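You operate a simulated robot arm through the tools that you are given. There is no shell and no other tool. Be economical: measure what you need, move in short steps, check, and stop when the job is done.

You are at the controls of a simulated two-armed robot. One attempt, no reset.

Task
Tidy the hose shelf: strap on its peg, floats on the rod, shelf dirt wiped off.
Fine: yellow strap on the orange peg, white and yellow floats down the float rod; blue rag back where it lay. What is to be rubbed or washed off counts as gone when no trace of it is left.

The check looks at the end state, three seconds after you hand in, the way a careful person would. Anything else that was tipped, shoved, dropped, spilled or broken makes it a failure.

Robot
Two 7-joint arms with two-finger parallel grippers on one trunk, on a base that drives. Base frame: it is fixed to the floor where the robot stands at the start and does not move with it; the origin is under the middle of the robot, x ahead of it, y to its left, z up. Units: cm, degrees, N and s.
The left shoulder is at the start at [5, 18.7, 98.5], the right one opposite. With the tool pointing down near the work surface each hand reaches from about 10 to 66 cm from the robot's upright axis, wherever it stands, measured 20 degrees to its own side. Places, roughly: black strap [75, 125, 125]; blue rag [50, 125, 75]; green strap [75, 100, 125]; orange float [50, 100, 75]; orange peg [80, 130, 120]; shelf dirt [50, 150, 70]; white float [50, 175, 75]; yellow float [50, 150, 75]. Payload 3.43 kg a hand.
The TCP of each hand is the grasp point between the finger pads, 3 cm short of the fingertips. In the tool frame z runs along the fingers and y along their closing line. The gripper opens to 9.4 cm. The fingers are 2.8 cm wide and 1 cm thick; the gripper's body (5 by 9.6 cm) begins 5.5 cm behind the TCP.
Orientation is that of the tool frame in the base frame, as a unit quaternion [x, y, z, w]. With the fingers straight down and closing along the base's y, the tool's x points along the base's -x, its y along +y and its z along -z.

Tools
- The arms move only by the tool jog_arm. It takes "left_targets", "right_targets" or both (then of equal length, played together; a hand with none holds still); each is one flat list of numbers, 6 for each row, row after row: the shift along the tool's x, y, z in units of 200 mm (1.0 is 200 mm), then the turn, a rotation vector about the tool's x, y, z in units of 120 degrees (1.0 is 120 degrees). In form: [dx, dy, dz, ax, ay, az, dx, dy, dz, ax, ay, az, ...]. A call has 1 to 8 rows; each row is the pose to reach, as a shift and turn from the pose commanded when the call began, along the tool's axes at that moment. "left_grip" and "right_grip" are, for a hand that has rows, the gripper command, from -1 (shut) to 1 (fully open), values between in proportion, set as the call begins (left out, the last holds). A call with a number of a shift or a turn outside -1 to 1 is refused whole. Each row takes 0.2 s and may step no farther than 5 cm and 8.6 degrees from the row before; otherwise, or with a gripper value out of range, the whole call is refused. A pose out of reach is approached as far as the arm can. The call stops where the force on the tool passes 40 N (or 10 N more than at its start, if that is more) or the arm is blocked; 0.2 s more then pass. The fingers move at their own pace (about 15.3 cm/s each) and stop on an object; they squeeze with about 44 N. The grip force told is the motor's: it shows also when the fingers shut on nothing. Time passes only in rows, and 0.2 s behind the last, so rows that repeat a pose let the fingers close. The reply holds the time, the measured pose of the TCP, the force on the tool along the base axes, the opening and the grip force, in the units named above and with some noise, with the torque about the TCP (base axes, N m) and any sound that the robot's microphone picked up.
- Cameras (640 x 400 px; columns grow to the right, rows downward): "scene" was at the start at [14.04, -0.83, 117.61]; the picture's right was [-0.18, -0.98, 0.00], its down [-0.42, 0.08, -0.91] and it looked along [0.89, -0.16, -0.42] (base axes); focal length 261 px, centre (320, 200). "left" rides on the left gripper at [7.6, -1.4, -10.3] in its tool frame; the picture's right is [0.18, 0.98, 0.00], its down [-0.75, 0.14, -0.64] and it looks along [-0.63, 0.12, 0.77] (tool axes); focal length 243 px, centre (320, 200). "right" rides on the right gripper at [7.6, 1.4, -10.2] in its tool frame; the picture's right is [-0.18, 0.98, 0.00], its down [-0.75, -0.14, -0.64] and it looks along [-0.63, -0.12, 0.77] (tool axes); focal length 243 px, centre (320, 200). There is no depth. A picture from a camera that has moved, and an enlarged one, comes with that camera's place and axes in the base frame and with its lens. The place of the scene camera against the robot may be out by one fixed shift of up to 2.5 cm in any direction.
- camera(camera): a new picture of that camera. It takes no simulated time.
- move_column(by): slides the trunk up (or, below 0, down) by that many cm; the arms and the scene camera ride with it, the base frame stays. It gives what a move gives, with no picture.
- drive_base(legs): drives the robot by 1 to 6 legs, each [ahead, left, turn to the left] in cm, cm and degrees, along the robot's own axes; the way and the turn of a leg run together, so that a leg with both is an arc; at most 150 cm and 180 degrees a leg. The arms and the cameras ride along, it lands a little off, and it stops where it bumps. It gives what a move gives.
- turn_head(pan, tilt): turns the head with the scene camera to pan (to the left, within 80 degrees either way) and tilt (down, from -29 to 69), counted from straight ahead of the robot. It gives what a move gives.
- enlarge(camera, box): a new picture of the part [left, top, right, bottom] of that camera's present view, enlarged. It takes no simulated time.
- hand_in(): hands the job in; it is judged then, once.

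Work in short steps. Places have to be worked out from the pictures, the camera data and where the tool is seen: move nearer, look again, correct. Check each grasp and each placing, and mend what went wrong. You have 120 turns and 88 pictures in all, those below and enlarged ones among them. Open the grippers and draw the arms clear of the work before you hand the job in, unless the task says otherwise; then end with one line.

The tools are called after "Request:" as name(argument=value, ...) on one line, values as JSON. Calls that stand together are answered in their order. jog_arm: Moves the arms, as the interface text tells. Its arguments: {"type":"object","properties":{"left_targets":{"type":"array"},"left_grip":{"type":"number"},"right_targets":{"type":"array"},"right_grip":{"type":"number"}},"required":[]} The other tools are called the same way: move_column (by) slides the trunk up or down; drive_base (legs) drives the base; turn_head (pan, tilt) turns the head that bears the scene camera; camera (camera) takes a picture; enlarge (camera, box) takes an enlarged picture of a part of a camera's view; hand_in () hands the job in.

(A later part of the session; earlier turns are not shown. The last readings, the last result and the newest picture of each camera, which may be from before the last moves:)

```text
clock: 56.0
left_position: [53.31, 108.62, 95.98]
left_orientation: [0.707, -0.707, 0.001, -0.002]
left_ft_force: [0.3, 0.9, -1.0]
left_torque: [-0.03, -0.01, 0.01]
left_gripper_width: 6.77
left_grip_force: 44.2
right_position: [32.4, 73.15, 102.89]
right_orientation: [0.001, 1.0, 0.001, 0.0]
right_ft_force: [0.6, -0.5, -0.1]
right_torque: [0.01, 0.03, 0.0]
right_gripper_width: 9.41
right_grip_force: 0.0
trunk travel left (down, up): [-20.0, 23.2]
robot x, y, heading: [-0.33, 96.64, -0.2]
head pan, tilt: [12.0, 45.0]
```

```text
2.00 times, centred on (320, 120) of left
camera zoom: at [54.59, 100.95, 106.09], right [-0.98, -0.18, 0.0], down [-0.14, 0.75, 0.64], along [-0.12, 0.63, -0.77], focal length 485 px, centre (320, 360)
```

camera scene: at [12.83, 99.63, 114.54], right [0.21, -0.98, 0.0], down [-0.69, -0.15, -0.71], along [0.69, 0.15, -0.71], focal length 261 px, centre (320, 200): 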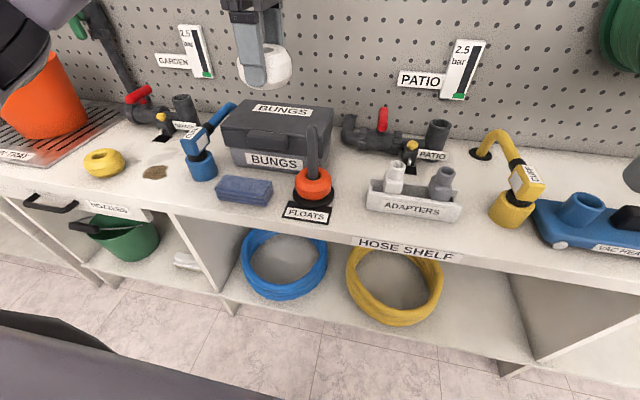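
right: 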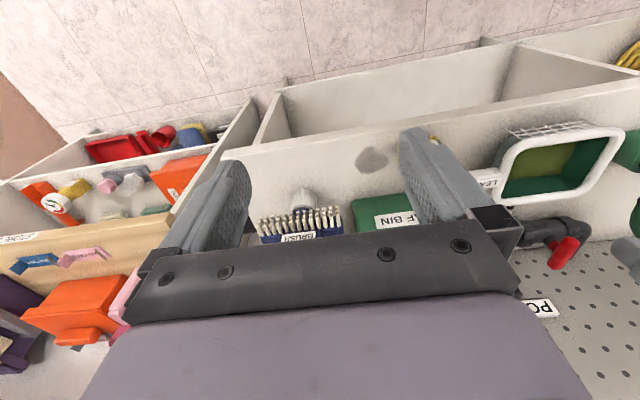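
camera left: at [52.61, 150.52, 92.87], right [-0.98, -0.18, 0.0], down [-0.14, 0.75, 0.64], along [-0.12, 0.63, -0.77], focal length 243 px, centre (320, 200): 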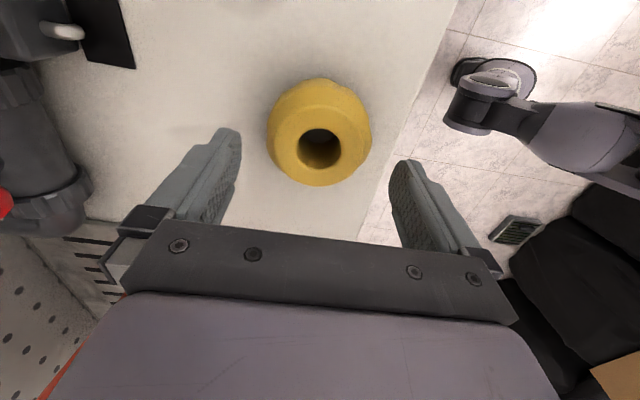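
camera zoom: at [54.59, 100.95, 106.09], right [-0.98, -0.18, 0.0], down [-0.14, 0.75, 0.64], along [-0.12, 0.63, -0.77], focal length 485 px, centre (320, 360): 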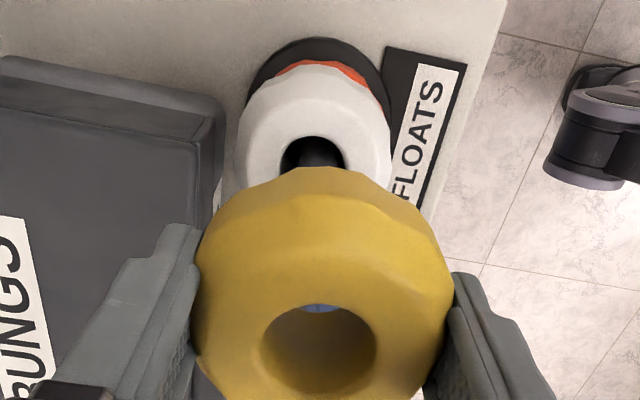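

Aligned in y; rod is about 0.25 cm to +x. I correct that and lower to z ≈ 89, then look.

Request:
jog_arm(left_targets=[0, -0.011, 0.08, 0, 0, 0, 0, -0.011, 0.16, 0, 0, 0, 0, -0.011, 0.25, 0, 0, 0, 0, -0.011, 0.35, 0, 0, 0, 0, -0.011, 0.35, 0, 0, 0])

Request:
enlarge(camera="left", box=[240, 20, 400, 220])

```text
clock: 57.2
left_position: [53.31, 108.34, 88.82]
left_orientation: [-0.707, 0.708, 0.001, 0.0]
left_ft_force: [-0.6, -0.4, -0.1]
left_torque: [0.0, -0.01, 0.01]
left_gripper_width: 6.76
left_grip_force: 43.8
right_position: [32.52, 72.95, 102.94]
right_orientation: [0.001, 1.0, 0.0, 0.0]
right_ft_force: [0.0, 0.0, 0.2]
right_torque: [0.01, -0.05, 0.0]
right_gripper_width: 9.41
right_grip_force: 0.0
trunk travel left (down, up): [-20.0, 23.2]
robot x, y, heading: [-0.14, 96.65, -0.2]
head pan, tilt: [12.0, 45.0]
```

```text
2.00 times, centred on (320, 120) of left
camera zoom: at [54.7, 100.92, 99.05], right [-0.98, -0.18, 0.0], down [-0.14, 0.75, 0.64], along [-0.12, 0.63, -0.77], focal length 485 px, centre (320, 360)
```

zoom: 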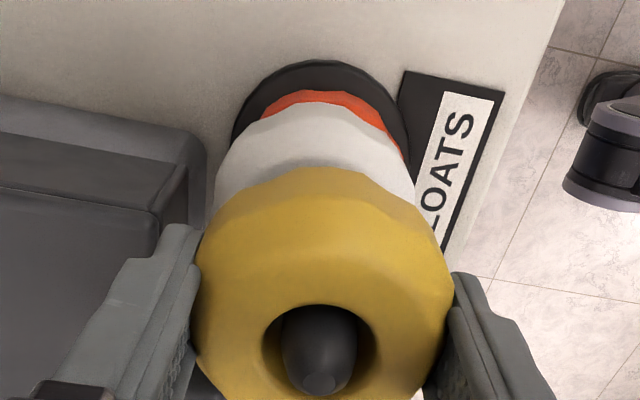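

The rod is centred in the hole and there is no contact force. I release, raise the hand, and check.

Request:
jog_arm(left_targets=[0, 0, 0, 0, 0, 0, 0, 0, 0, 0, 0, 0, 0, 0, 0, 0, 0, 0, 0, 0, -0.1, 0, 0, 0, 0, 0, -0.3, 0, 0, 0, 0, 0, -0.5, 0, 0, 0, 0, 0, -0.65, 0, 0, 0, 0, 0, -0.65, 0, 0, 0], left_grip=1)

Request:
turn_head(pan=25, tilt=35)

Request:
camera(camera="scene")

Request:
enlarge(camera="scene", box=[190, 130, 450, 293])

```text
clock: 59.0
left_position: [53.17, 108.43, 101.87]
left_orientation: [-0.706, 0.708, 0.0, 0.0]
left_ft_force: [0.5, 0.7, 0.0]
left_torque: [0.02, 0.01, -0.01]
left_gripper_width: 9.42
left_grip_force: 0.0
right_position: [32.53, 73.04, 103.11]
right_orientation: [0.001, 1.0, 0.001, 0.0]
right_ft_force: [-0.6, -1.2, -0.3]
right_torque: [0.03, 0.01, 0.0]
right_gripper_width: 9.39
right_grip_force: 0.1
trunk travel left (down, up): [-20.0, 23.2]
robot x, y, heading: [-0.08, 96.61, -0.1]
head pan, tilt: [12.0, 45.0]
```

```text
clock: 59.7
left_position: [53.26, 108.56, 101.87]
left_orientation: [-0.706, 0.708, 0.0, 0.001]
left_ft_force: [-0.3, 0.2, -0.4]
left_torque: [-0.02, 0.0, 0.01]
left_gripper_width: 9.39
left_grip_force: 0.1
right_position: [32.64, 73.07, 102.89]
right_orientation: [0.001, 1.0, 0.001, 0.0]
right_ft_force: [0.3, 0.0, -0.1]
right_torque: [0.01, 0.0, 0.01]
right_gripper_width: 9.39
right_grip_force: 0.0
trunk travel left (down, up): [-20.0, 23.2]
robot x, y, heading: [-0.22, 96.78, 0.0]
head pan, tilt: [25.0, 35.0]
```

```text
54 pictures are left
camera scene: at [12.79, 101.13, 116.02], right [0.42, -0.91, 0.0], down [-0.52, -0.24, -0.82], along [0.74, 0.34, -0.57], focal length 261 px, centre (320, 200)
```

scene: 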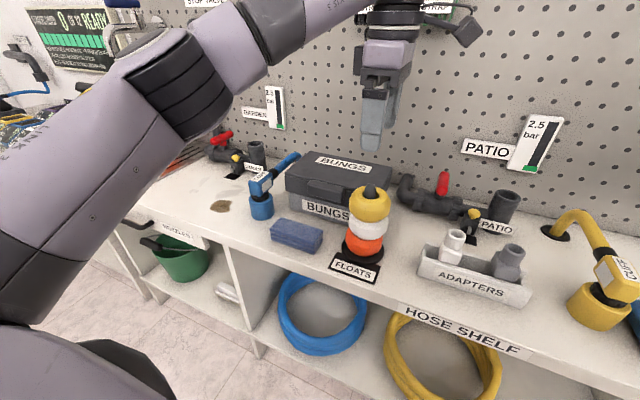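

```text
2.45 times, centred on (320, 212) of scene
camera zoom: at [12.79, 101.13, 116.02], right [0.42, -0.91, 0.0], down [-0.52, -0.24, -0.82], along [0.74, 0.34, -0.57], focal length 641 px, centre (320, 172)
```

zoom: 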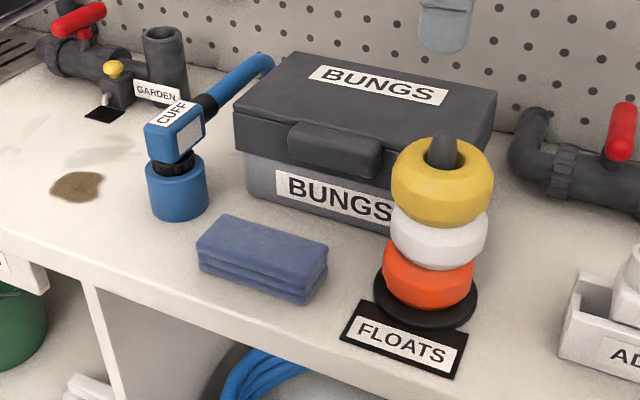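

All three floats are on the rod. The rag is at about (50.4, 122.2), which I estimate after correcting the camera offset. I drive left 18 cm so both the rag and the dirt are within the left arm's reach.

Request:
drive_base(legs=[[0, 18.5, 0]])

Request:
camera(camera="left")

```text
clock: 62.0
left_position: [53.42, 127.0, 101.84]
left_orientation: [-0.705, 0.709, -0.001, 0.0]
left_ft_force: [-1.0, -0.3, 0.2]
left_torque: [0.04, 0.02, -0.02]
left_gripper_width: 9.41
left_grip_force: 0.0
right_position: [32.54, 91.72, 102.9]
right_orientation: [0.002, 1.0, 0.0, 0.0]
right_ft_force: [0.0, -0.5, -0.3]
right_torque: [-0.01, 0.01, -0.01]
right_gripper_width: 9.39
right_grip_force: 0.1
trunk travel left (down, up): [-20.0, 23.2]
robot x, y, heading: [-0.09, 115.56, -0.2]
head pan, tilt: [25.0, 35.0]
```

```text
52 pictures are left
camera left: at [54.75, 119.52, 112.06], right [-0.98, -0.18, 0.0], down [-0.14, 0.75, 0.64], along [-0.11, 0.63, -0.77], focal length 243 px, centre (320, 200)
```

left: 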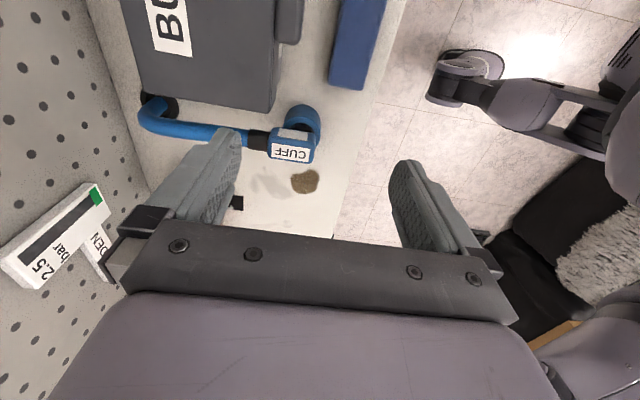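

Rag centre is at about (49.9, 122.5) with its long side along y; there's also a faint smear beside the dirt. I enlarge to see that and plan the rag grasp.

Request:
enlarge(camera="left", box=[230, 120, 350, 240])

Request:
jog_arm(left_targets=[0.1, 0.08, 0.0, 0, 0, 0, 0.2, 0.16, 0.1, 0, 0, 0, 0.225, 0.17, 0.3, 0, 0, 0, 0.225, 0.17, 0.5, 0, 0, 0, 0.225, 0.17, 0.7, 0, 0, 0, 0.225, 0.17, 0.7, 0, 0, 0])

Request:
camera(camera="left")

Request:
enlarge(camera="scene", box=[190, 130, 450, 293])

```text
3.33 times, centred on (290, 180) of left
camera zoom: at [54.75, 119.52, 112.06], right [-0.98, -0.18, 0.0], down [-0.14, 0.75, 0.64], along [-0.11, 0.63, -0.77], focal length 809 px, centre (420, 267)
```

zoom: 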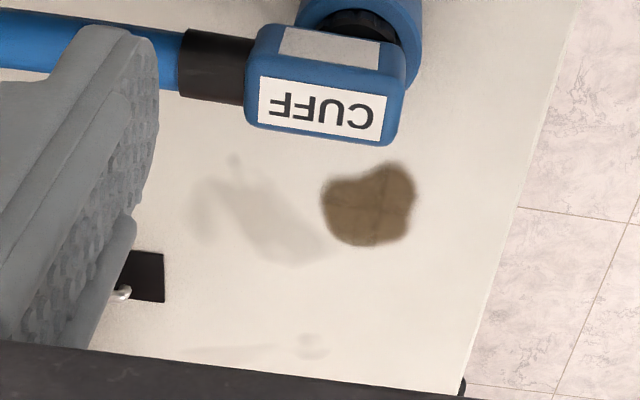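

```text
clock: 63.4
left_position: [49.96, 122.43, 87.93]
left_orientation: [-0.705, 0.709, -0.001, 0.0]
left_ft_force: [0.1, -1.6, -0.8]
left_torque: [0.0, 0.02, 0.04]
left_gripper_width: 9.4
left_grip_force: 0.0
right_position: [32.47, 91.71, 102.98]
right_orientation: [0.004, 1.0, 0.0, 0.0]
right_ft_force: [-0.5, -0.6, -0.5]
right_torque: [0.01, 0.0, 0.01]
right_gripper_width: 9.39
right_grip_force: 0.2
trunk travel left (down, up): [-20.0, 23.2]
robot x, y, heading: [0.25, 115.04, -0.3]
head pan, tilt: [25.0, 35.0]
```

```text
50 pictures are left
camera left: at [51.33, 114.84, 98.1], right [-0.98, -0.18, 0.0], down [-0.14, 0.75, 0.64], along [-0.11, 0.63, -0.77], focal length 243 px, centre (320, 200)
```

left: 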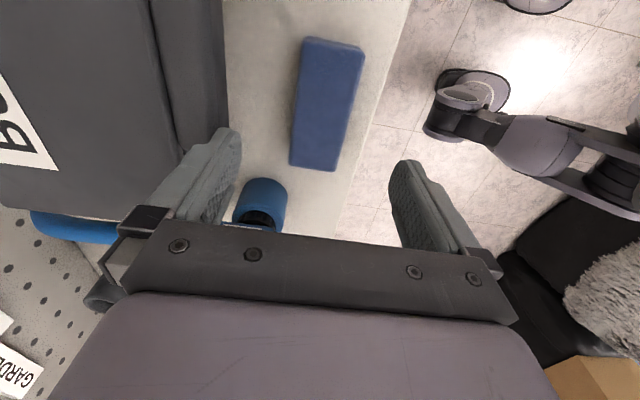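

```text
2.45 times, centred on (320, 212) of scene
camera zoom: at [12.87, 119.86, 116.02], right [0.42, -0.91, 0.0], down [-0.52, -0.24, -0.82], along [0.74, 0.34, -0.57], focal length 641 px, centre (320, 172)
```

zoom: 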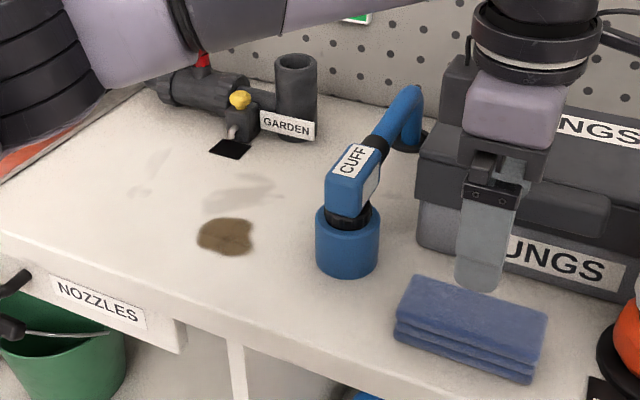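

The faint marks have the shapes of the cuff and valve, so they are soft shadows. The rag is about 10 × 4.3 cm at (50.0, 122.3). I narrow the opening to 7 cm and lower to z ≈ 78.

Request:
jog_arm(left_targets=[0, 0, 0.1, 0, 0, 0, 0, 0, 0.25, 0, 0, 0, 0, 0, 0.4, 0, 0, 0, 0, 0, 0.48, 0, 0, 0, 0, 0, 0.48, 0, 0, 0], left_grip=0.5)

Request:
camera(camera="left")

Request:
enlarge(camera="scene", box=[290, 150, 450, 270])

```text
clock: 64.6
left_position: [50.05, 122.48, 78.29]
left_orientation: [-0.705, 0.709, 0.0, 0.0]
left_ft_force: [-0.2, -0.9, -0.5]
left_torque: [-0.01, 0.0, -0.01]
left_gripper_width: 7.06
left_grip_force: 0.0
right_position: [32.58, 91.58, 103.02]
right_orientation: [0.003, 1.0, 0.0, 0.0]
right_ft_force: [0.1, 1.2, 0.8]
right_torque: [0.02, -0.02, -0.01]
right_gripper_width: 9.39
right_grip_force: 0.0
trunk travel left (down, up): [-20.0, 23.2]
robot x, y, heading: [-0.4, 115.61, -0.4]
head pan, tilt: [25.0, 35.0]
```

```text
48 pictures are left
camera left: at [51.39, 114.87, 88.42], right [-0.98, -0.18, 0.0], down [-0.14, 0.75, 0.64], along [-0.11, 0.63, -0.77], focal length 243 px, centre (320, 200)
```

left: 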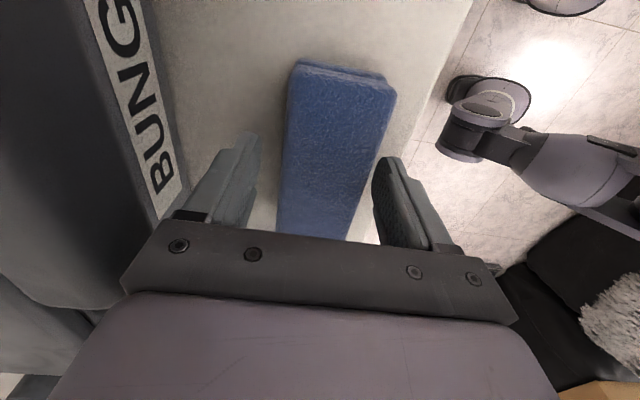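

```text
3.33 times, centred on (370, 210) of scene
camera zoom: at [12.87, 119.86, 116.02], right [0.42, -0.91, 0.0], down [-0.52, -0.24, -0.82], along [0.74, 0.34, -0.57], focal length 870 px, centre (153, 167)
```

zoom: 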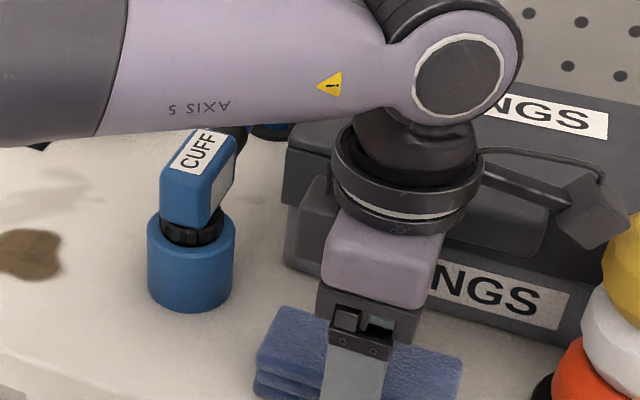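

Rag is nicely between the fingers. I record the place, close, and lift slightly (4 cm).

Request:
jog_arm(left_targets=[0, 0, 0, 0, 0, 0, 0, 0, 0, 0, 0, 0, 0, 0, 0, 0, 0, 0, 0, 0, 0, 0, 0, 0], left_grip=-1)

Request:
jog_arm(left_targets=[0, 0, -0.1, 0, 0, 0, 0, 0, -0.25, 0, 0, 0, 0, 0, -0.4, 0, 0, 0, 0, 0, -0.4, 0, 0, 0])

Request:
camera(camera="left")

Request:
camera(camera="scene")

```text
clock: 65.6
left_position: [50.01, 122.36, 78.35]
left_orientation: [-0.705, 0.709, 0.0, 0.001]
left_ft_force: [1.2, 0.2, 0.1]
left_torque: [0.01, 0.03, 0.01]
left_gripper_width: 4.86
left_grip_force: 43.5
right_position: [32.51, 91.73, 103.04]
right_orientation: [0.003, 1.0, -0.001, 0.0]
right_ft_force: [-0.2, 0.6, 0.1]
right_torque: [-0.03, -0.02, -0.01]
right_gripper_width: 9.41
right_grip_force: 0.0
trunk travel left (down, up): [-20.0, 23.2]
robot x, y, heading: [-0.53, 115.28, -0.2]
head pan, tilt: [25.0, 35.0]
```

```text
clock: 66.6
left_position: [50.07, 122.41, 86.44]
left_orientation: [-0.705, 0.709, 0.0, 0.0]
left_ft_force: [0.1, 0.3, -0.9]
left_torque: [-0.01, -0.01, -0.03]
left_gripper_width: 4.84
left_grip_force: 43.9
right_position: [32.52, 91.74, 102.99]
right_orientation: [0.002, 1.0, 0.0, 0.001]
right_ft_force: [0.2, -0.5, 0.1]
right_torque: [0.02, 0.02, 0.0]
right_gripper_width: 9.4
right_grip_force: 0.1
trunk travel left (down, up): [-20.0, 23.2]
robot x, y, heading: [-0.15, 114.95, -0.5]
head pan, tilt: [25.0, 35.0]
```

```text
46 pictures are left
camera left: at [51.36, 114.86, 96.6], right [-0.98, -0.18, 0.0], down [-0.14, 0.75, 0.64], along [-0.11, 0.63, -0.77], focal length 243 px, centre (320, 200)
```

left: 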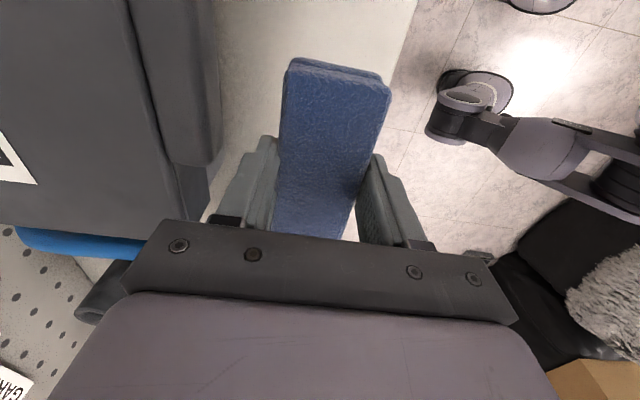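

```text
45 pictures are left
camera scene: at [12.87, 119.86, 116.02], right [0.42, -0.91, 0.0], down [-0.52, -0.24, -0.82], along [0.74, 0.34, -0.57], focal length 261 px, centre (320, 200)
```

scene: 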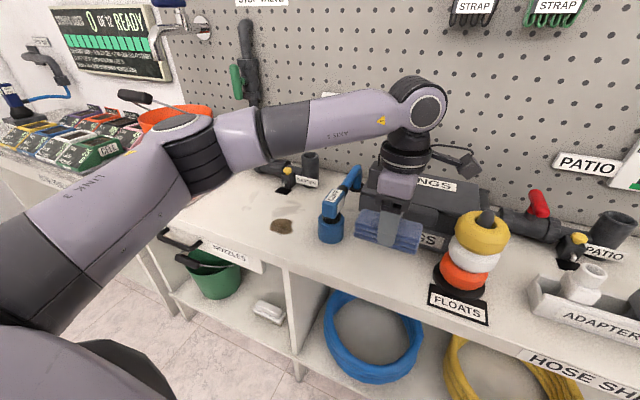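

Rag held. I raise to z 100, travel to above the dirt (52.8, 147.3), and descend to just above the bench.

Request:
jog_arm(left_targets=[0, 0, -0.23, 0, 0, 0, 0, 0, -0.46, 0, 0, 0, 0, 0, -0.68, 0, 0, 0, -0.2, -0.03, -0.68, 0, 0, 0, -0.4, -0.06, -0.68, 0, 0, 0, -0.6, -0.1, -0.68, 0, 0, 0, -0.8, -0.14, -0.68, 0, 0, 0, -1.0, -0.14, -0.68, 0, 0, 0])

Request:
jog_arm(left_targets=[-0.24, 0, 0, 0, 0, 0, -0.24, 0, 0.24, 0, 0, 0, -0.24, 0, 0.48, 0, 0, 0, -0.24, 0, 0.72, 0, 0, 0, -0.24, 0, 0.9, 0, 0, 0, -0.24, 0, 0.98, 0, 0, 0, -0.24, 0, 0.98, 0, 0, 0])

Request:
camera(camera="left")

Request:
enlarge(camera="scene", box=[210, 120, 410, 270])

```text
clock: 68.4
left_position: [52.86, 142.56, 99.9]
left_orientation: [-0.705, 0.709, -0.001, 0.0]
left_ft_force: [-0.6, -0.2, -0.3]
left_torque: [-0.04, 0.0, 0.0]
left_gripper_width: 4.85
left_grip_force: 44.1
right_position: [32.51, 91.74, 102.96]
right_orientation: [0.003, 1.0, 0.0, 0.0]
right_ft_force: [0.7, 0.3, 1.0]
right_torque: [-0.02, 0.0, -0.03]
right_gripper_width: 9.39
right_grip_force: 0.0
trunk travel left (down, up): [-20.0, 23.2]
robot x, y, heading: [0.06, 115.52, -0.7]
head pan, tilt: [25.0, 35.0]
```

```text
clock: 70.0
left_position: [53.02, 147.37, 80.34]
left_orientation: [-0.705, 0.709, -0.001, 0.001]
left_ft_force: [0.0, -0.2, -0.7]
left_torque: [0.02, 0.02, -0.01]
left_gripper_width: 4.86
left_grip_force: 43.8
right_position: [32.5, 91.71, 102.98]
right_orientation: [0.003, 1.0, 0.0, 0.0]
right_ft_force: [0.4, -0.3, 0.0]
right_torque: [-0.01, -0.01, 0.0]
right_gripper_width: 9.42
right_grip_force: 0.1
trunk travel left (down, up): [-20.0, 23.2]
robot x, y, heading: [-0.44, 115.7, -0.4]
head pan, tilt: [25.0, 35.0]
```

```text
44 pictures are left
camera left: at [54.32, 139.91, 90.41], right [-0.98, -0.18, 0.0], down [-0.14, 0.75, 0.64], along [-0.11, 0.63, -0.77], focal length 243 px, centre (320, 200)
```

left: 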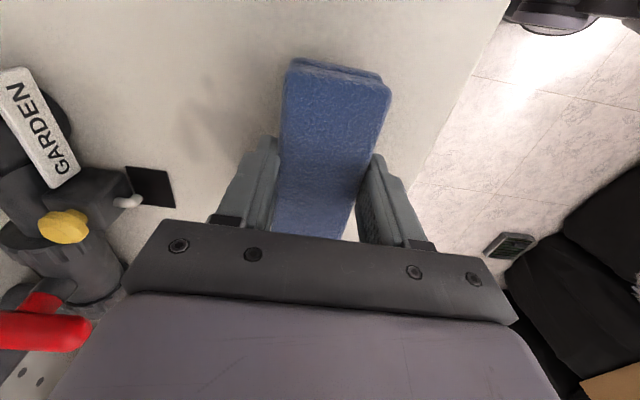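

```text
2.67 times, centred on (310, 195) of scene
camera zoom: at [12.87, 119.86, 116.02], right [0.42, -0.91, 0.0], down [-0.52, -0.24, -0.82], along [0.74, 0.34, -0.57], focal length 696 px, centre (347, 213)
```

zoom: 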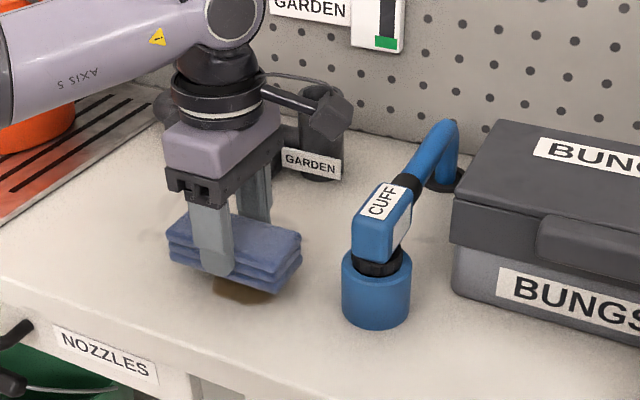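

The rag sits over the dirt and clears the cuff. I lower to contact and check the force.

Request:
jog_arm(left_targets=[0, 0, 0.05, 0, 0, 0, 0, 0, 0.09, 0, 0, 0, 0, 0, 0.11, 0, 0, 0, 0, 0, 0.11, 0, 0, 0])

```text
clock: 71.0
left_position: [52.95, 147.33, 78.25]
left_orientation: [-0.705, 0.709, -0.001, 0.002]
left_ft_force: [-0.1, 3.6, 13.9]
left_torque: [0.04, 0.25, -0.08]
left_gripper_width: 4.84
left_grip_force: 43.6
right_position: [32.41, 91.67, 103.04]
right_orientation: [0.002, 1.0, 0.0, 0.001]
right_ft_force: [0.8, 0.3, 0.5]
right_torque: [-0.03, 0.04, -0.02]
right_gripper_width: 9.38
right_grip_force: 0.1
trunk travel left (down, up): [-20.0, 23.2]
robot x, y, heading: [-0.25, 115.66, -0.5]
head pan, tilt: [25.0, 35.0]
```

Contact with 14 N. I rub in x and y over the dirt.

Request:
jog_arm(left_targets=[0, 0.1, 0, 0, 0, 0, 0, 0.17, 0, 0, 0, 0, 0, 0, 0, 0, 0, 0, 0, -0.17, 0, 0, 0, 0, 0, 0, 0, 0, 0, 0, 0, 0.17, 0, 0, 0, 0, 0, 0, 0, 0, 0, 0, 0, -0.17, 0, 0, 0, 0])

Request:
jog_arm(left_targets=[-0.1, 0.05, 0, 0, 0, 0, -0.1, 0.2, 0, 0, 0, 0, -0.1, 0.34, 0, 0, 0, 0, -0.1, 0.17, 0, 0, 0, 0, -0.1, 0, 0, 0, 0, 0, 0.02, 0.1, 0, 0, 0, 0, 0.02, 0.34, 0, 0, 0, 0, 0.02, 0.17, 0, 0, 0, 0])

Request:
jog_arm(left_targets=[0, 0, -0.1, 0, 0, 0, 0, 0, -0.3, 0, 0, 0, 0, 0, -0.5, 0, 0, 0, 0, 0, -0.5, 0, 0, 0])

Request:
enlarge(camera="scene", box=[210, 120, 410, 270])

```text
clock: 72.8
left_position: [56.4, 147.2, 78.24]
left_orientation: [-0.705, 0.709, 0.0, 0.001]
left_ft_force: [-2.3, -2.3, 5.8]
left_torque: [0.01, 0.11, 0.06]
left_gripper_width: 4.84
left_grip_force: 44.0
right_position: [32.51, 91.53, 102.97]
right_orientation: [0.002, 1.0, 0.0, 0.002]
right_ft_force: [-0.9, -0.2, 0.1]
right_torque: [0.01, -0.02, 0.0]
right_gripper_width: 9.41
right_grip_force: 0.0
trunk travel left (down, up): [-20.0, 23.2]
robot x, y, heading: [-0.21, 115.7, -0.3]
head pan, tilt: [25.0, 35.0]
```

```text
clock: 74.6
left_position: [52.82, 147.0, 78.26]
left_orientation: [-0.705, 0.71, -0.001, 0.001]
left_ft_force: [-5.8, -1.9, 15.8]
left_torque: [0.02, 0.3, 0.09]
left_gripper_width: 4.85
left_grip_force: 44.0
right_position: [32.32, 91.63, 103.03]
right_orientation: [0.003, 1.0, 0.001, 0.0]
right_ft_force: [-0.4, -0.2, 0.1]
right_torque: [0.0, -0.04, -0.03]
right_gripper_width: 9.39
right_grip_force: 0.1
trunk travel left (down, up): [-20.0, 23.2]
robot x, y, heading: [-0.08, 115.37, -0.4]
head pan, tilt: [25.0, 35.0]
```

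```text
clock: 75.6
left_position: [52.88, 147.12, 87.91]
left_orientation: [-0.705, 0.709, 0.0, 0.0]
left_ft_force: [-0.7, 1.5, 0.8]
left_torque: [0.0, 0.0, 0.01]
left_gripper_width: 4.86
left_grip_force: 44.2
right_position: [32.66, 91.71, 103.02]
right_orientation: [0.003, 1.0, 0.0, 0.0]
right_ft_force: [-1.4, -0.7, -0.1]
right_torque: [0.0, 0.0, -0.01]
right_gripper_width: 9.4
right_grip_force: 0.1
trunk travel left (down, up): [-20.0, 23.2]
robot x, y, heading: [0.09, 115.49, -0.1]
head pan, tilt: [25.0, 35.0]
```

```text
2.67 times, centred on (310, 195) of scene
camera zoom: at [12.87, 119.86, 116.02], right [0.42, -0.91, 0.0], down [-0.52, -0.24, -0.82], along [0.74, 0.34, -0.57], focal length 696 px, centre (347, 213)
```

zoom: 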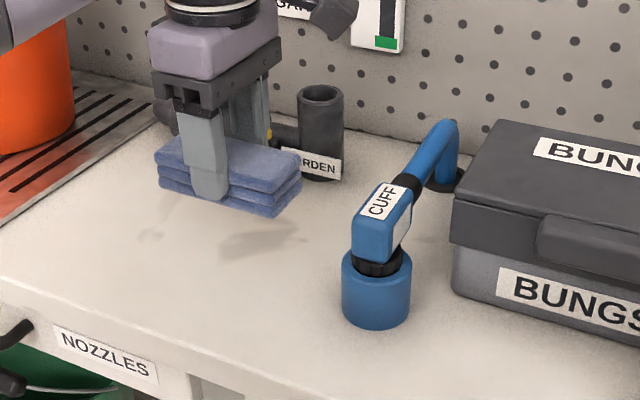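

The dirt appears gone; there's a shadow-like trace under the rag. I do another, wider pass to be safe.

Request:
jog_arm(left_targets=[0, 0, 0.2, 0, 0, 0, 0, 0, 0.4, 0, 0, 0, 0, 0, 0.487, 0, 0, 0, 0.02, 0.15, 0.487, 0, 0, 0, 0.02, 0, 0.487, 0, 0, 0, 0.02, -0.2, 0.487, 0, 0, 0, 0.02, 0, 0.487, 0, 0, 0, 0.02, 0.17, 0.487, 0, 0, 0])

Request:
jog_arm(left_targets=[0, -0.17, 0, 0, 0, 0, -0.06, -0.34, 0, 0, 0, 0, -0.06, -0.17, 0, 0, 0, 0, -0.06, 0, 0, 0, 0, 0, -0.12, -0.17, 0, 0, 0, 0, -0.12, -0.34, 0, 0, 0, 0, 0, -0.2, 0, 0, 0, 0, -0.06, -0.17, 0, 0, 0, 0])

Request:
jog_arm(left_targets=[0, 0, -0.2, 0, 0, 0, 0, 0, -0.4, 0, 0, 0, 0, 0, -0.6, 0, 0, 0, 0, 0, -0.85, 0, 0, 0, 0, 0, -1.0, 0, 0, 0, 0, 0, -1.0, 0, 0, 0])

Request:
jog_arm(left_targets=[0.2, 0.03, -0.07, 0, 0, 0, 0.4, 0.06, -0.07, 0, 0, 0, 0.6, 0.1, -0.07, 0, 0, 0, 0.8, 0.12, -0.07, 0, 0, 0, 0.8, 0.12, -0.07, 0, 0, 0])

Request:
enlarge(camera="scene", box=[210, 120, 410, 270])

Request:
camera(camera="left")

```text
clock: 77.4
left_position: [49.67, 146.44, 78.48]
left_orientation: [-0.705, 0.71, -0.001, 0.001]
left_ft_force: [0.5, 0.1, -0.5]
left_torque: [0.0, -0.02, 0.02]
left_gripper_width: 4.87
left_grip_force: 44.1
right_position: [32.54, 91.65, 103.05]
right_orientation: [0.003, 1.0, 0.0, 0.001]
right_ft_force: [0.3, 0.2, 0.0]
right_torque: [0.06, 0.01, -0.05]
right_gripper_width: 9.39
right_grip_force: 0.1
trunk travel left (down, up): [-20.0, 23.2]
robot x, y, heading: [-0.09, 115.42, -0.3]
head pan, tilt: [25.0, 35.0]
```

```text
clock: 79.2
left_position: [52.9, 147.65, 78.22]
left_orientation: [-0.705, 0.709, 0.0, 0.0]
left_ft_force: [0.6, 1.1, 1.4]
left_torque: [0.04, -0.01, -0.01]
left_gripper_width: 4.85
left_grip_force: 43.5
right_position: [32.61, 91.72, 102.99]
right_orientation: [0.003, 1.0, 0.0, -0.001]
right_ft_force: [-0.4, 0.8, 0.1]
right_torque: [-0.01, -0.03, -0.02]
right_gripper_width: 9.4
right_grip_force: 0.0
trunk travel left (down, up): [-20.0, 23.2]
robot x, y, heading: [-0.08, 115.78, -0.4]
head pan, tilt: [25.0, 35.0]
```

```text
clock: 80.6
left_position: [53.05, 147.69, 98.43]
left_orientation: [-0.706, 0.709, -0.001, 0.0]
left_ft_force: [-0.1, -0.9, -0.3]
left_torque: [0.0, 0.0, 0.02]
left_gripper_width: 4.85
left_grip_force: 43.9
right_position: [32.55, 91.7, 103.03]
right_orientation: [0.003, 1.0, 0.0, -0.001]
right_ft_force: [-0.2, -0.1, -0.6]
right_torque: [0.02, 0.0, 0.04]
right_gripper_width: 9.4
right_grip_force: 0.1
trunk travel left (down, up): [-20.0, 23.2]
robot x, y, heading: [0.0, 115.14, -0.4]
head pan, tilt: [25.0, 35.0]
```

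```text
clock: 81.8
left_position: [50.61, 131.98, 99.86]
left_orientation: [-0.706, 0.708, 0.0, 0.0]
left_ft_force: [0.7, -0.2, -1.1]
left_torque: [0.03, 0.0, -0.02]
left_gripper_width: 4.83
left_grip_force: 44.3
right_position: [32.51, 91.7, 102.95]
right_orientation: [0.003, 1.0, 0.001, 0.001]
right_ft_force: [-0.2, -0.7, 0.0]
right_torque: [0.01, 0.01, 0.02]
right_gripper_width: 9.43
right_grip_force: 0.1
trunk travel left (down, up): [-20.0, 23.2]
robot x, y, heading: [-0.14, 115.61, -0.6]
head pan, tilt: [25.0, 35.0]
```

```text
2.67 times, centred on (310, 195) of scene
camera zoom: at [12.87, 119.86, 116.02], right [0.42, -0.91, 0.0], down [-0.52, -0.24, -0.82], along [0.74, 0.34, -0.57], focal length 696 px, centre (347, 213)
```

zoom: 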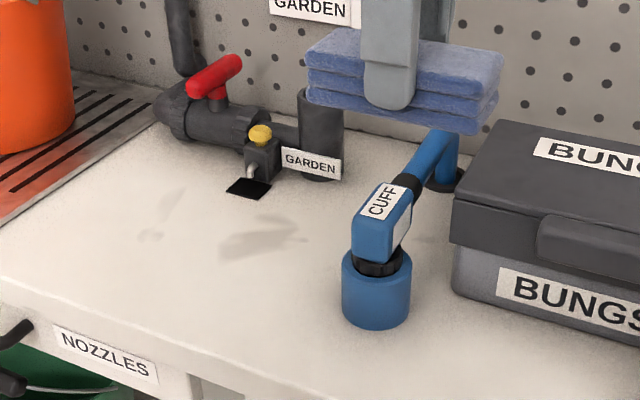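

```text
40 pictures are left
camera left: at [51.83, 124.41, 109.96], right [-0.98, -0.18, 0.0], down [-0.14, 0.75, 0.64], along [-0.11, 0.63, -0.77], focal length 243 px, centre (320, 200)
```

left: 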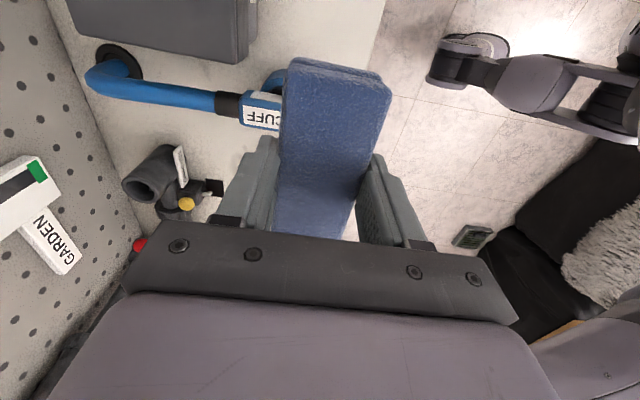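

The brown dirt is gone. Two faint patches haven't moved since the start, so I enlarge to judge whether they are shadows or a stain.

Request:
enlarge(camera="scene", box=[230, 180, 330, 243])

```text
6.35 times, centred on (280, 212) of scene
camera zoom: at [12.87, 119.86, 116.02], right [0.42, -0.91, 0.0], down [-0.52, -0.24, -0.82], along [0.74, 0.34, -0.57], focal length 1658 px, centre (574, 127)
```

zoom: 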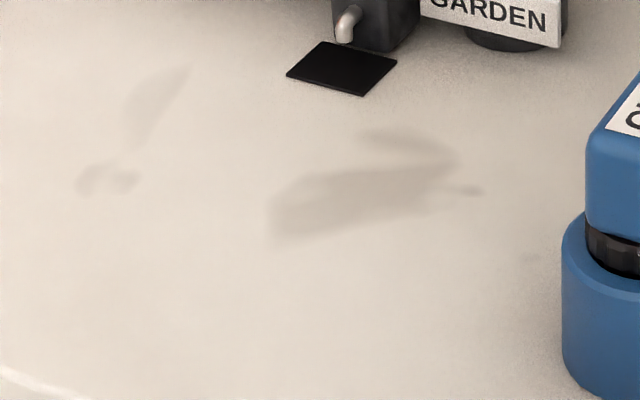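

These look like cast shadows of the cuff hose and valve lever, but a test wipe is cheap. I move over the patch at about (58–61, 148.5), keeping clear of the valve.

Request:
jog_arm(left_targets=[-0.2, -0.09, 0, 0, 0, 0, -0.4, -0.18, 0, 0, 0, 0, -0.6, -0.27, 0, 0, 0, 0, -0.8, -0.36, 0, 0, 0, 0, -0.825, -0.37, 0.15, 0, 0, 0, -0.825, -0.37, 0.35, 0, 0, 0, -0.825, -0.37, 0.58, 0, 0, 0, -0.825, -0.37, 0.58, 0, 0, 0])

Request:
camera(camera="scene")

```text
clock: 83.6
left_position: [57.9, 148.18, 88.13]
left_orientation: [-0.705, 0.709, -0.001, 0.001]
left_ft_force: [-0.1, 0.1, -0.1]
left_torque: [-0.02, -0.02, 0.01]
left_gripper_width: 4.86
left_grip_force: 44.4
right_position: [32.65, 91.63, 102.96]
right_orientation: [0.003, 1.0, 0.0, 0.0]
right_ft_force: [-0.2, -0.6, 0.7]
right_torque: [0.03, -0.01, 0.0]
right_gripper_width: 9.4
right_grip_force: 0.1
trunk travel left (down, up): [-20.0, 23.2]
robot x, y, heading: [-0.18, 115.51, -0.1]
head pan, tilt: [25.0, 35.0]
```

```text
38 pictures are left
camera scene: at [12.87, 119.87, 116.02], right [0.42, -0.91, 0.0], down [-0.52, -0.24, -0.82], along [0.74, 0.34, -0.57], focal length 261 px, centre (320, 200)
```

scene: 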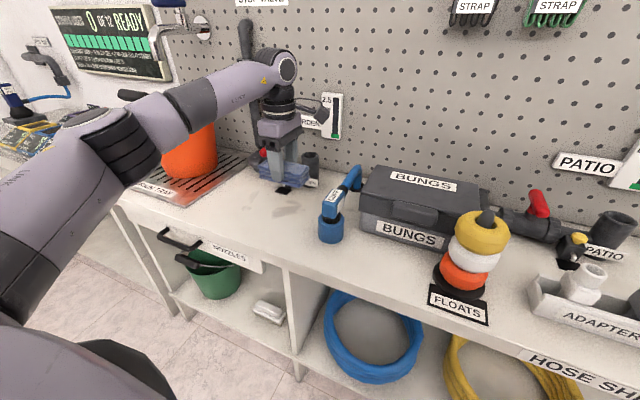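

The position is fine. I lower and rub, then lift away for comparison.

Request:
jog_arm(left_targets=[0, 0, 0.2, 0, 0, 0, 0, 0, 0.4, 0, 0, 0, 0, 0, 0.495, 0, 0, 0, 0, -0.14, 0.495, 0, 0, 0, 0, 0.05, 0.495, 0, 0, 0, -0.08, -0.1, 0.495, 0, 0, 0, 0, -0.14, 0.495, 0, 0, 0, 0, 0.05, 0.495, 0, 0, 0])

Request:
jog_arm(left_targets=[0, 0, -0.2, 0, 0, 0, 0, 0, -0.4, 0, 0, 0, 0, 0, -0.6, 0, 0, 0, 0, 0, -0.85, 0, 0, 0, 0, 0, -1.0, 0, 0, 0, 0, 0, -1.0, 0, 0, 0])

Request:
enlarge(camera="scene", box=[230, 180, 330, 243])

```text
clock: 85.4
left_position: [56.97, 148.31, 78.19]
left_orientation: [-0.705, 0.709, 0.0, 0.0]
left_ft_force: [-0.6, 0.1, 0.6]
left_torque: [-0.07, 0.08, -0.04]
left_gripper_width: 4.88
left_grip_force: 43.8
right_position: [32.51, 91.71, 103.02]
right_orientation: [0.002, 1.0, -0.001, 0.0]
right_ft_force: [0.1, -0.4, 0.1]
right_torque: [0.03, 0.02, -0.01]
right_gripper_width: 9.4
right_grip_force: 0.2
trunk travel left (down, up): [-20.0, 23.2]
robot x, y, heading: [0.05, 115.74, -0.2]
head pan, tilt: [25.0, 35.0]
```

```text
clock: 86.8
left_position: [57.01, 148.31, 98.4]
left_orientation: [-0.705, 0.709, 0.0, 0.001]
left_ft_force: [1.0, 0.5, 0.0]
left_torque: [0.0, 0.0, -0.02]
left_gripper_width: 4.83
left_grip_force: 44.2
right_position: [32.6, 91.65, 103.02]
right_orientation: [0.002, 1.0, 0.0, 0.0]
right_ft_force: [0.0, -0.9, -0.8]
right_torque: [-0.01, -0.02, -0.03]
right_gripper_width: 9.4
right_grip_force: 0.0
trunk travel left (down, up): [-20.0, 23.2]
robot x, y, heading: [-0.37, 115.14, -0.1]
head pan, tilt: [25.0, 35.0]
```

```text
6.35 times, centred on (280, 212) of scene
camera zoom: at [12.87, 119.87, 116.02], right [0.42, -0.91, 0.0], down [-0.52, -0.24, -0.82], along [0.74, 0.34, -0.57], focal length 1658 px, centre (574, 127)
```

zoom: 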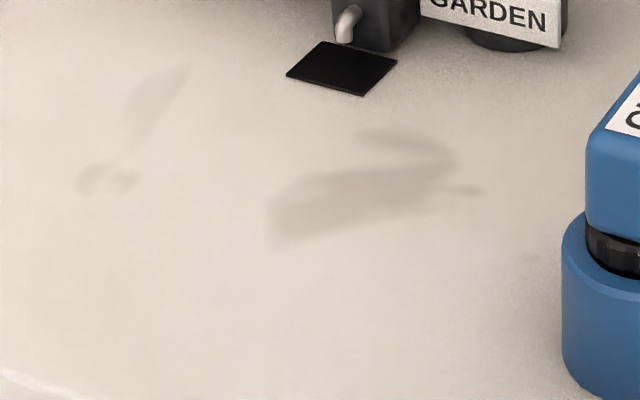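

Unchanged, so those are shadows. I return the rag to its place (50.05, 122.4, 78.35), traversing high.

Request:
jog_arm(left_targets=[0.0, 0.0, -0.08, 0, 0, 0, 0.2, 0.08, -0.08, 0, 0, 0, 0.4, 0.16, -0.08, 0, 0, 0, 0.6, 0.24, -0.08, 0, 0, 0, 0.8, 0.32, -0.08, 0, 0, 0, 1.0, 0.3475, -0.08, 0, 0, 0, 1.0, 0.3475, -0.08, 0, 0, 0])

Request:
jog_arm(left_targets=[0.15, 0, 0, 0, 0, 0, 0.295, 0, 0, 0, 0, 0, 0.295, 0, 0.2, 0, 0, 0, 0.295, 0, 0.4, 0, 0, 0, 0.295, 0, 0.6, 0, 0, 0, 0.295, 0, 0.8, 0, 0, 0, 0.295, 0, 0.8, 0, 0, 0])

```text
clock: 88.4
left_position: [49.75, 128.51, 99.8]
left_orientation: [-0.705, 0.709, -0.001, 0.0]
left_ft_force: [-0.2, 0.5, 0.7]
left_torque: [0.0, 0.05, -0.01]
left_gripper_width: 4.87
left_grip_force: 43.9
right_position: [32.54, 91.69, 103.02]
right_orientation: [0.002, 1.0, 0.0, 0.0]
right_ft_force: [0.6, -0.2, -0.3]
right_torque: [0.0, -0.01, -0.02]
right_gripper_width: 9.38
right_grip_force: 0.1
trunk travel left (down, up): [-20.0, 23.2]
robot x, y, heading: [-0.34, 115.21, -0.5]
head pan, tilt: [25.0, 35.0]
```

```text
clock: 90.0
left_position: [49.79, 122.39, 83.81]
left_orientation: [-0.705, 0.709, 0.0, 0.001]
left_ft_force: [0.6, -0.3, -0.1]
left_torque: [0.04, 0.0, 0.02]
left_gripper_width: 4.85
left_grip_force: 43.9
right_position: [32.45, 91.72, 103.08]
right_orientation: [0.003, 1.0, 0.0, 0.0]
right_ft_force: [-0.3, 0.3, -0.4]
right_torque: [0.04, 0.0, -0.03]
right_gripper_width: 9.37
right_grip_force: 0.1
trunk travel left (down, up): [-20.0, 23.2]
robot x, y, heading: [-0.17, 115.51, -0.2]
head pan, tilt: [25.0, 35.0]
```

I correct x by +0.25, set the rag down, release, and rise.

Request:
jog_arm(left_targets=[0, -0.012, 0.1, 0, 0, 0, 0, -0.012, 0.2, 0, 0, 0, 0, -0.012, 0.255, 0, 0, 0, 0, -0.012, 0.272, 0, 0, 0, 0, -0.012, 0.272, 0, 0, 0])

Request:
jog_arm(left_targets=[0, 0, 0, 0, 0, 0, 0, 0, 0, 0, 0, 0, 0, 0, -0.15, 0, 0, 0, 0, 0, -0.35, 0, 0, 0, 0, 0, -0.6, 0, 0, 0, 0, 0, -0.85, 0, 0, 0, 0, 0, -1.0, 0, 0, 0, 0, 0, -1.0, 0, 0, 0], left_grip=0.5)

Request:
enlarge(camera="scene", box=[190, 130, 450, 293])

```text
clock: 91.2
left_position: [50.17, 122.38, 78.43]
left_orientation: [-0.705, 0.709, -0.001, 0.001]
left_ft_force: [0.2, 0.2, -0.5]
left_torque: [0.01, 0.0, -0.02]
left_gripper_width: 4.85
left_grip_force: 44.1
right_position: [32.46, 91.57, 103.01]
right_orientation: [0.002, 1.0, 0.0, 0.0]
right_ft_force: [-0.7, 0.2, -0.3]
right_torque: [0.0, -0.01, 0.0]
right_gripper_width: 9.39
right_grip_force: 0.0
trunk travel left (down, up): [-20.0, 23.2]
robot x, y, heading: [-0.42, 115.42, -0.0]
head pan, tilt: [25.0, 35.0]
```

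```text
clock: 93.0
left_position: [50.33, 122.27, 98.65]
left_orientation: [-0.706, 0.708, 0.0, 0.0]
left_ft_force: [0.9, -0.4, 0.1]
left_torque: [0.0, -0.01, -0.02]
left_gripper_width: 7.06
left_grip_force: 0.1
right_position: [32.55, 91.68, 103.06]
right_orientation: [0.003, 1.0, 0.0, 0.0]
right_ft_force: [-0.6, -0.6, -0.3]
right_torque: [-0.01, -0.02, -0.04]
right_gripper_width: 9.39
right_grip_force: 0.2
trunk travel left (down, up): [-20.0, 23.2]
robot x, y, heading: [-0.09, 115.68, -0.5]
head pan, tilt: [25.0, 35.0]
```

```text
2.45 times, centred on (320, 212) of scene
camera zoom: at [12.87, 119.86, 116.02], right [0.42, -0.91, 0.0], down [-0.52, -0.24, -0.82], along [0.74, 0.34, -0.57], focal length 641 px, centre (320, 172)
```

zoom: 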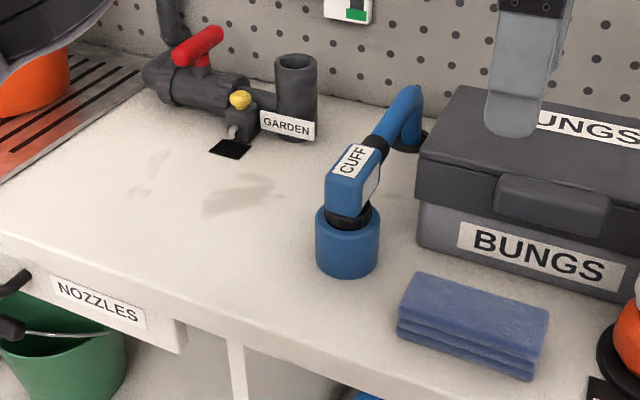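

Rag back and dirt gone. Next I look up at the pegs.

Request:
turn_head(pan=5, tilt=-5)

Request:
camera(camera="scene")

```text
clock: 94.1
left_position: [50.29, 122.23, 98.53]
left_orientation: [-0.706, 0.709, -0.001, 0.001]
left_ft_force: [0.2, 0.4, 0.1]
left_torque: [0.0, -0.01, 0.03]
left_gripper_width: 7.04
left_grip_force: 0.0
right_position: [32.56, 91.6, 103.0]
right_orientation: [0.003, 1.0, 0.0, 0.0]
right_ft_force: [-0.2, -0.1, -0.3]
right_torque: [0.0, 0.0, -0.02]
right_gripper_width: 9.36
right_grip_force: 0.1
trunk travel left (down, up): [-20.0, 23.2]
robot x, y, heading: [0.35, 115.62, -0.0]
head pan, tilt: [5.0, -5.0]
```

```text
35 pictures are left
camera scene: at [13.59, 116.9, 122.4], right [0.08, -1.0, 0.0], down [0.09, 0.01, -1.0], along [0.99, 0.08, 0.09], focal length 261 px, centre (320, 200)
```

scene: 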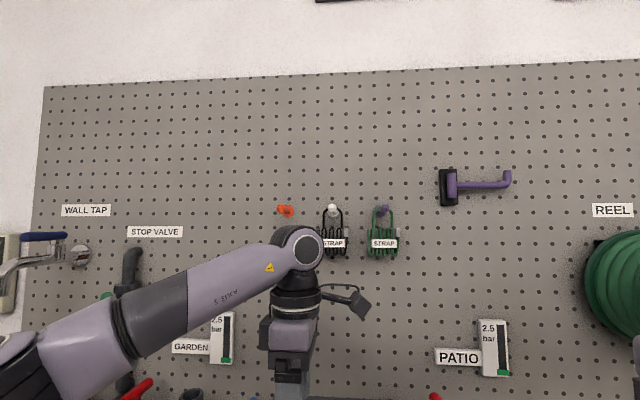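

I enlarge the pegs for shape.

Request:
enlarge(camera="scene", box=[260, 190, 410, 270])

Request:
enlarge(camera="scene", box=[262, 190, 312, 230])

```text
4.27 times, centred on (335, 230) of scene
camera zoom: at [13.59, 116.9, 122.4], right [0.08, -1.0, 0.0], down [0.09, 0.01, -1.0], along [0.99, 0.08, 0.09], focal length 1114 px, centre (256, 72)
```

zoom: 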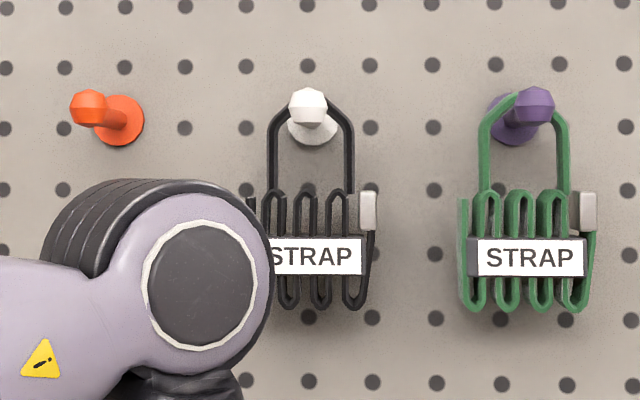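

```text
10.00 times, centred on (287, 210) of scene
camera zoom: at [13.59, 116.9, 122.4], right [0.08, -1.0, 0.0], down [0.09, 0.01, -1.0], along [0.99, 0.08, 0.09], focal length 2611 px, centre (650, 100)
```

zoom: 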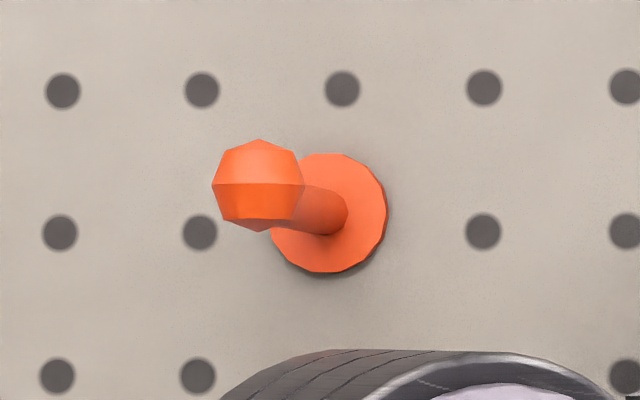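

The orange peg is a stub with a ball tip, at about (78, 129.7, 125). I'll use the right hand for the strap, gripping its bundle from the front. I drive back to the pool bench by way of a backed-off path.

Request:
drive_base(legs=[[-25, 0, 0], [0, -107, 0], [25, 0, 0]])

Request:
turn_head(pan=-10, tilt=45)

Request:
camera(camera="scene")

Request:
camera(camera="right")

```text
clock: 106.5
left_position: [50.57, 17.06, 98.65]
left_orientation: [0.711, -0.703, 0.001, -0.001]
left_ft_force: [0.1, 0.2, 0.0]
left_torque: [-0.02, -0.03, 0.0]
left_gripper_width: 7.07
left_grip_force: 0.0
right_position: [33.33, -14.0, 102.99]
right_orientation: [-0.006, 1.0, 0.0, 0.0]
right_ft_force: [-0.5, 0.0, 0.2]
right_torque: [-0.03, -0.01, 0.03]
right_gripper_width: 9.41
right_grip_force: 0.2
trunk travel left (down, up): [-20.0, 23.2]
robot x, y, heading: [0.74, 9.3, 0.7]
head pan, tilt: [5.0, -5.0]
```

```text
clock: 107.7
left_position: [50.59, 17.05, 98.57]
left_orientation: [0.711, -0.703, 0.0, 0.0]
left_ft_force: [0.3, 0.8, 0.2]
left_torque: [-0.02, 0.01, 0.01]
left_gripper_width: 7.04
left_grip_force: 0.0
right_position: [33.34, -13.86, 103.08]
right_orientation: [-0.005, 1.0, -0.001, 0.0]
right_ft_force: [0.0, 0.3, 0.2]
right_torque: [-0.01, 0.0, -0.03]
right_gripper_width: 9.39
right_grip_force: 0.0
trunk travel left (down, up): [-20.0, 23.2]
robot x, y, heading: [0.39, 9.16, 0.5]
head pan, tilt: [-10.0, 45.0]
```

```text
32 pictures are left
camera scene: at [13.29, 8.83, 114.55], right [-0.16, -0.99, 0.0], down [-0.7, 0.11, -0.71], along [0.7, -0.11, -0.71], focal length 261 px, centre (320, 200)
```

scene: 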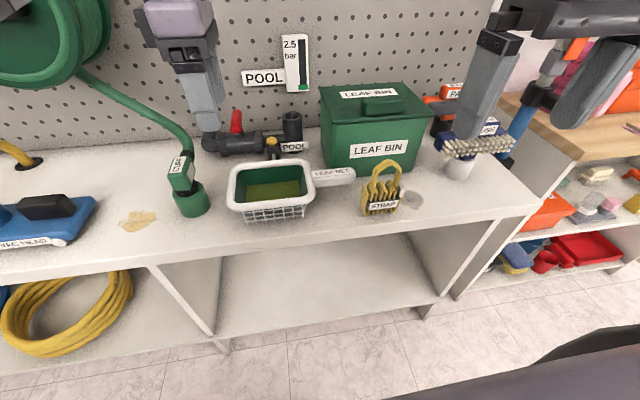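

```text
31 pictures are left
camera right: at [25.73, -12.55, 113.28], right [0.17, 0.99, 0.0], down [0.76, -0.13, 0.64], along [0.63, -0.11, -0.77], focal length 243 px, centre (320, 200)
```

right: 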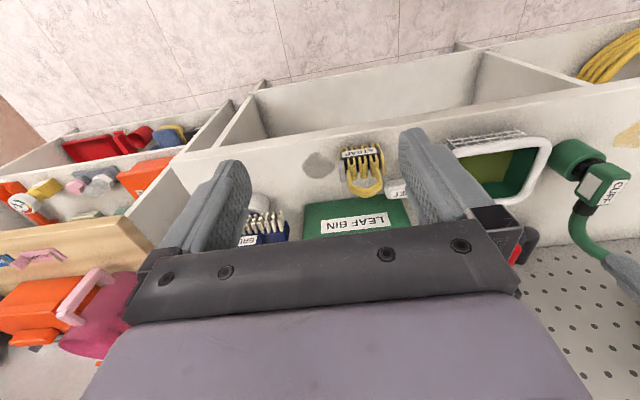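

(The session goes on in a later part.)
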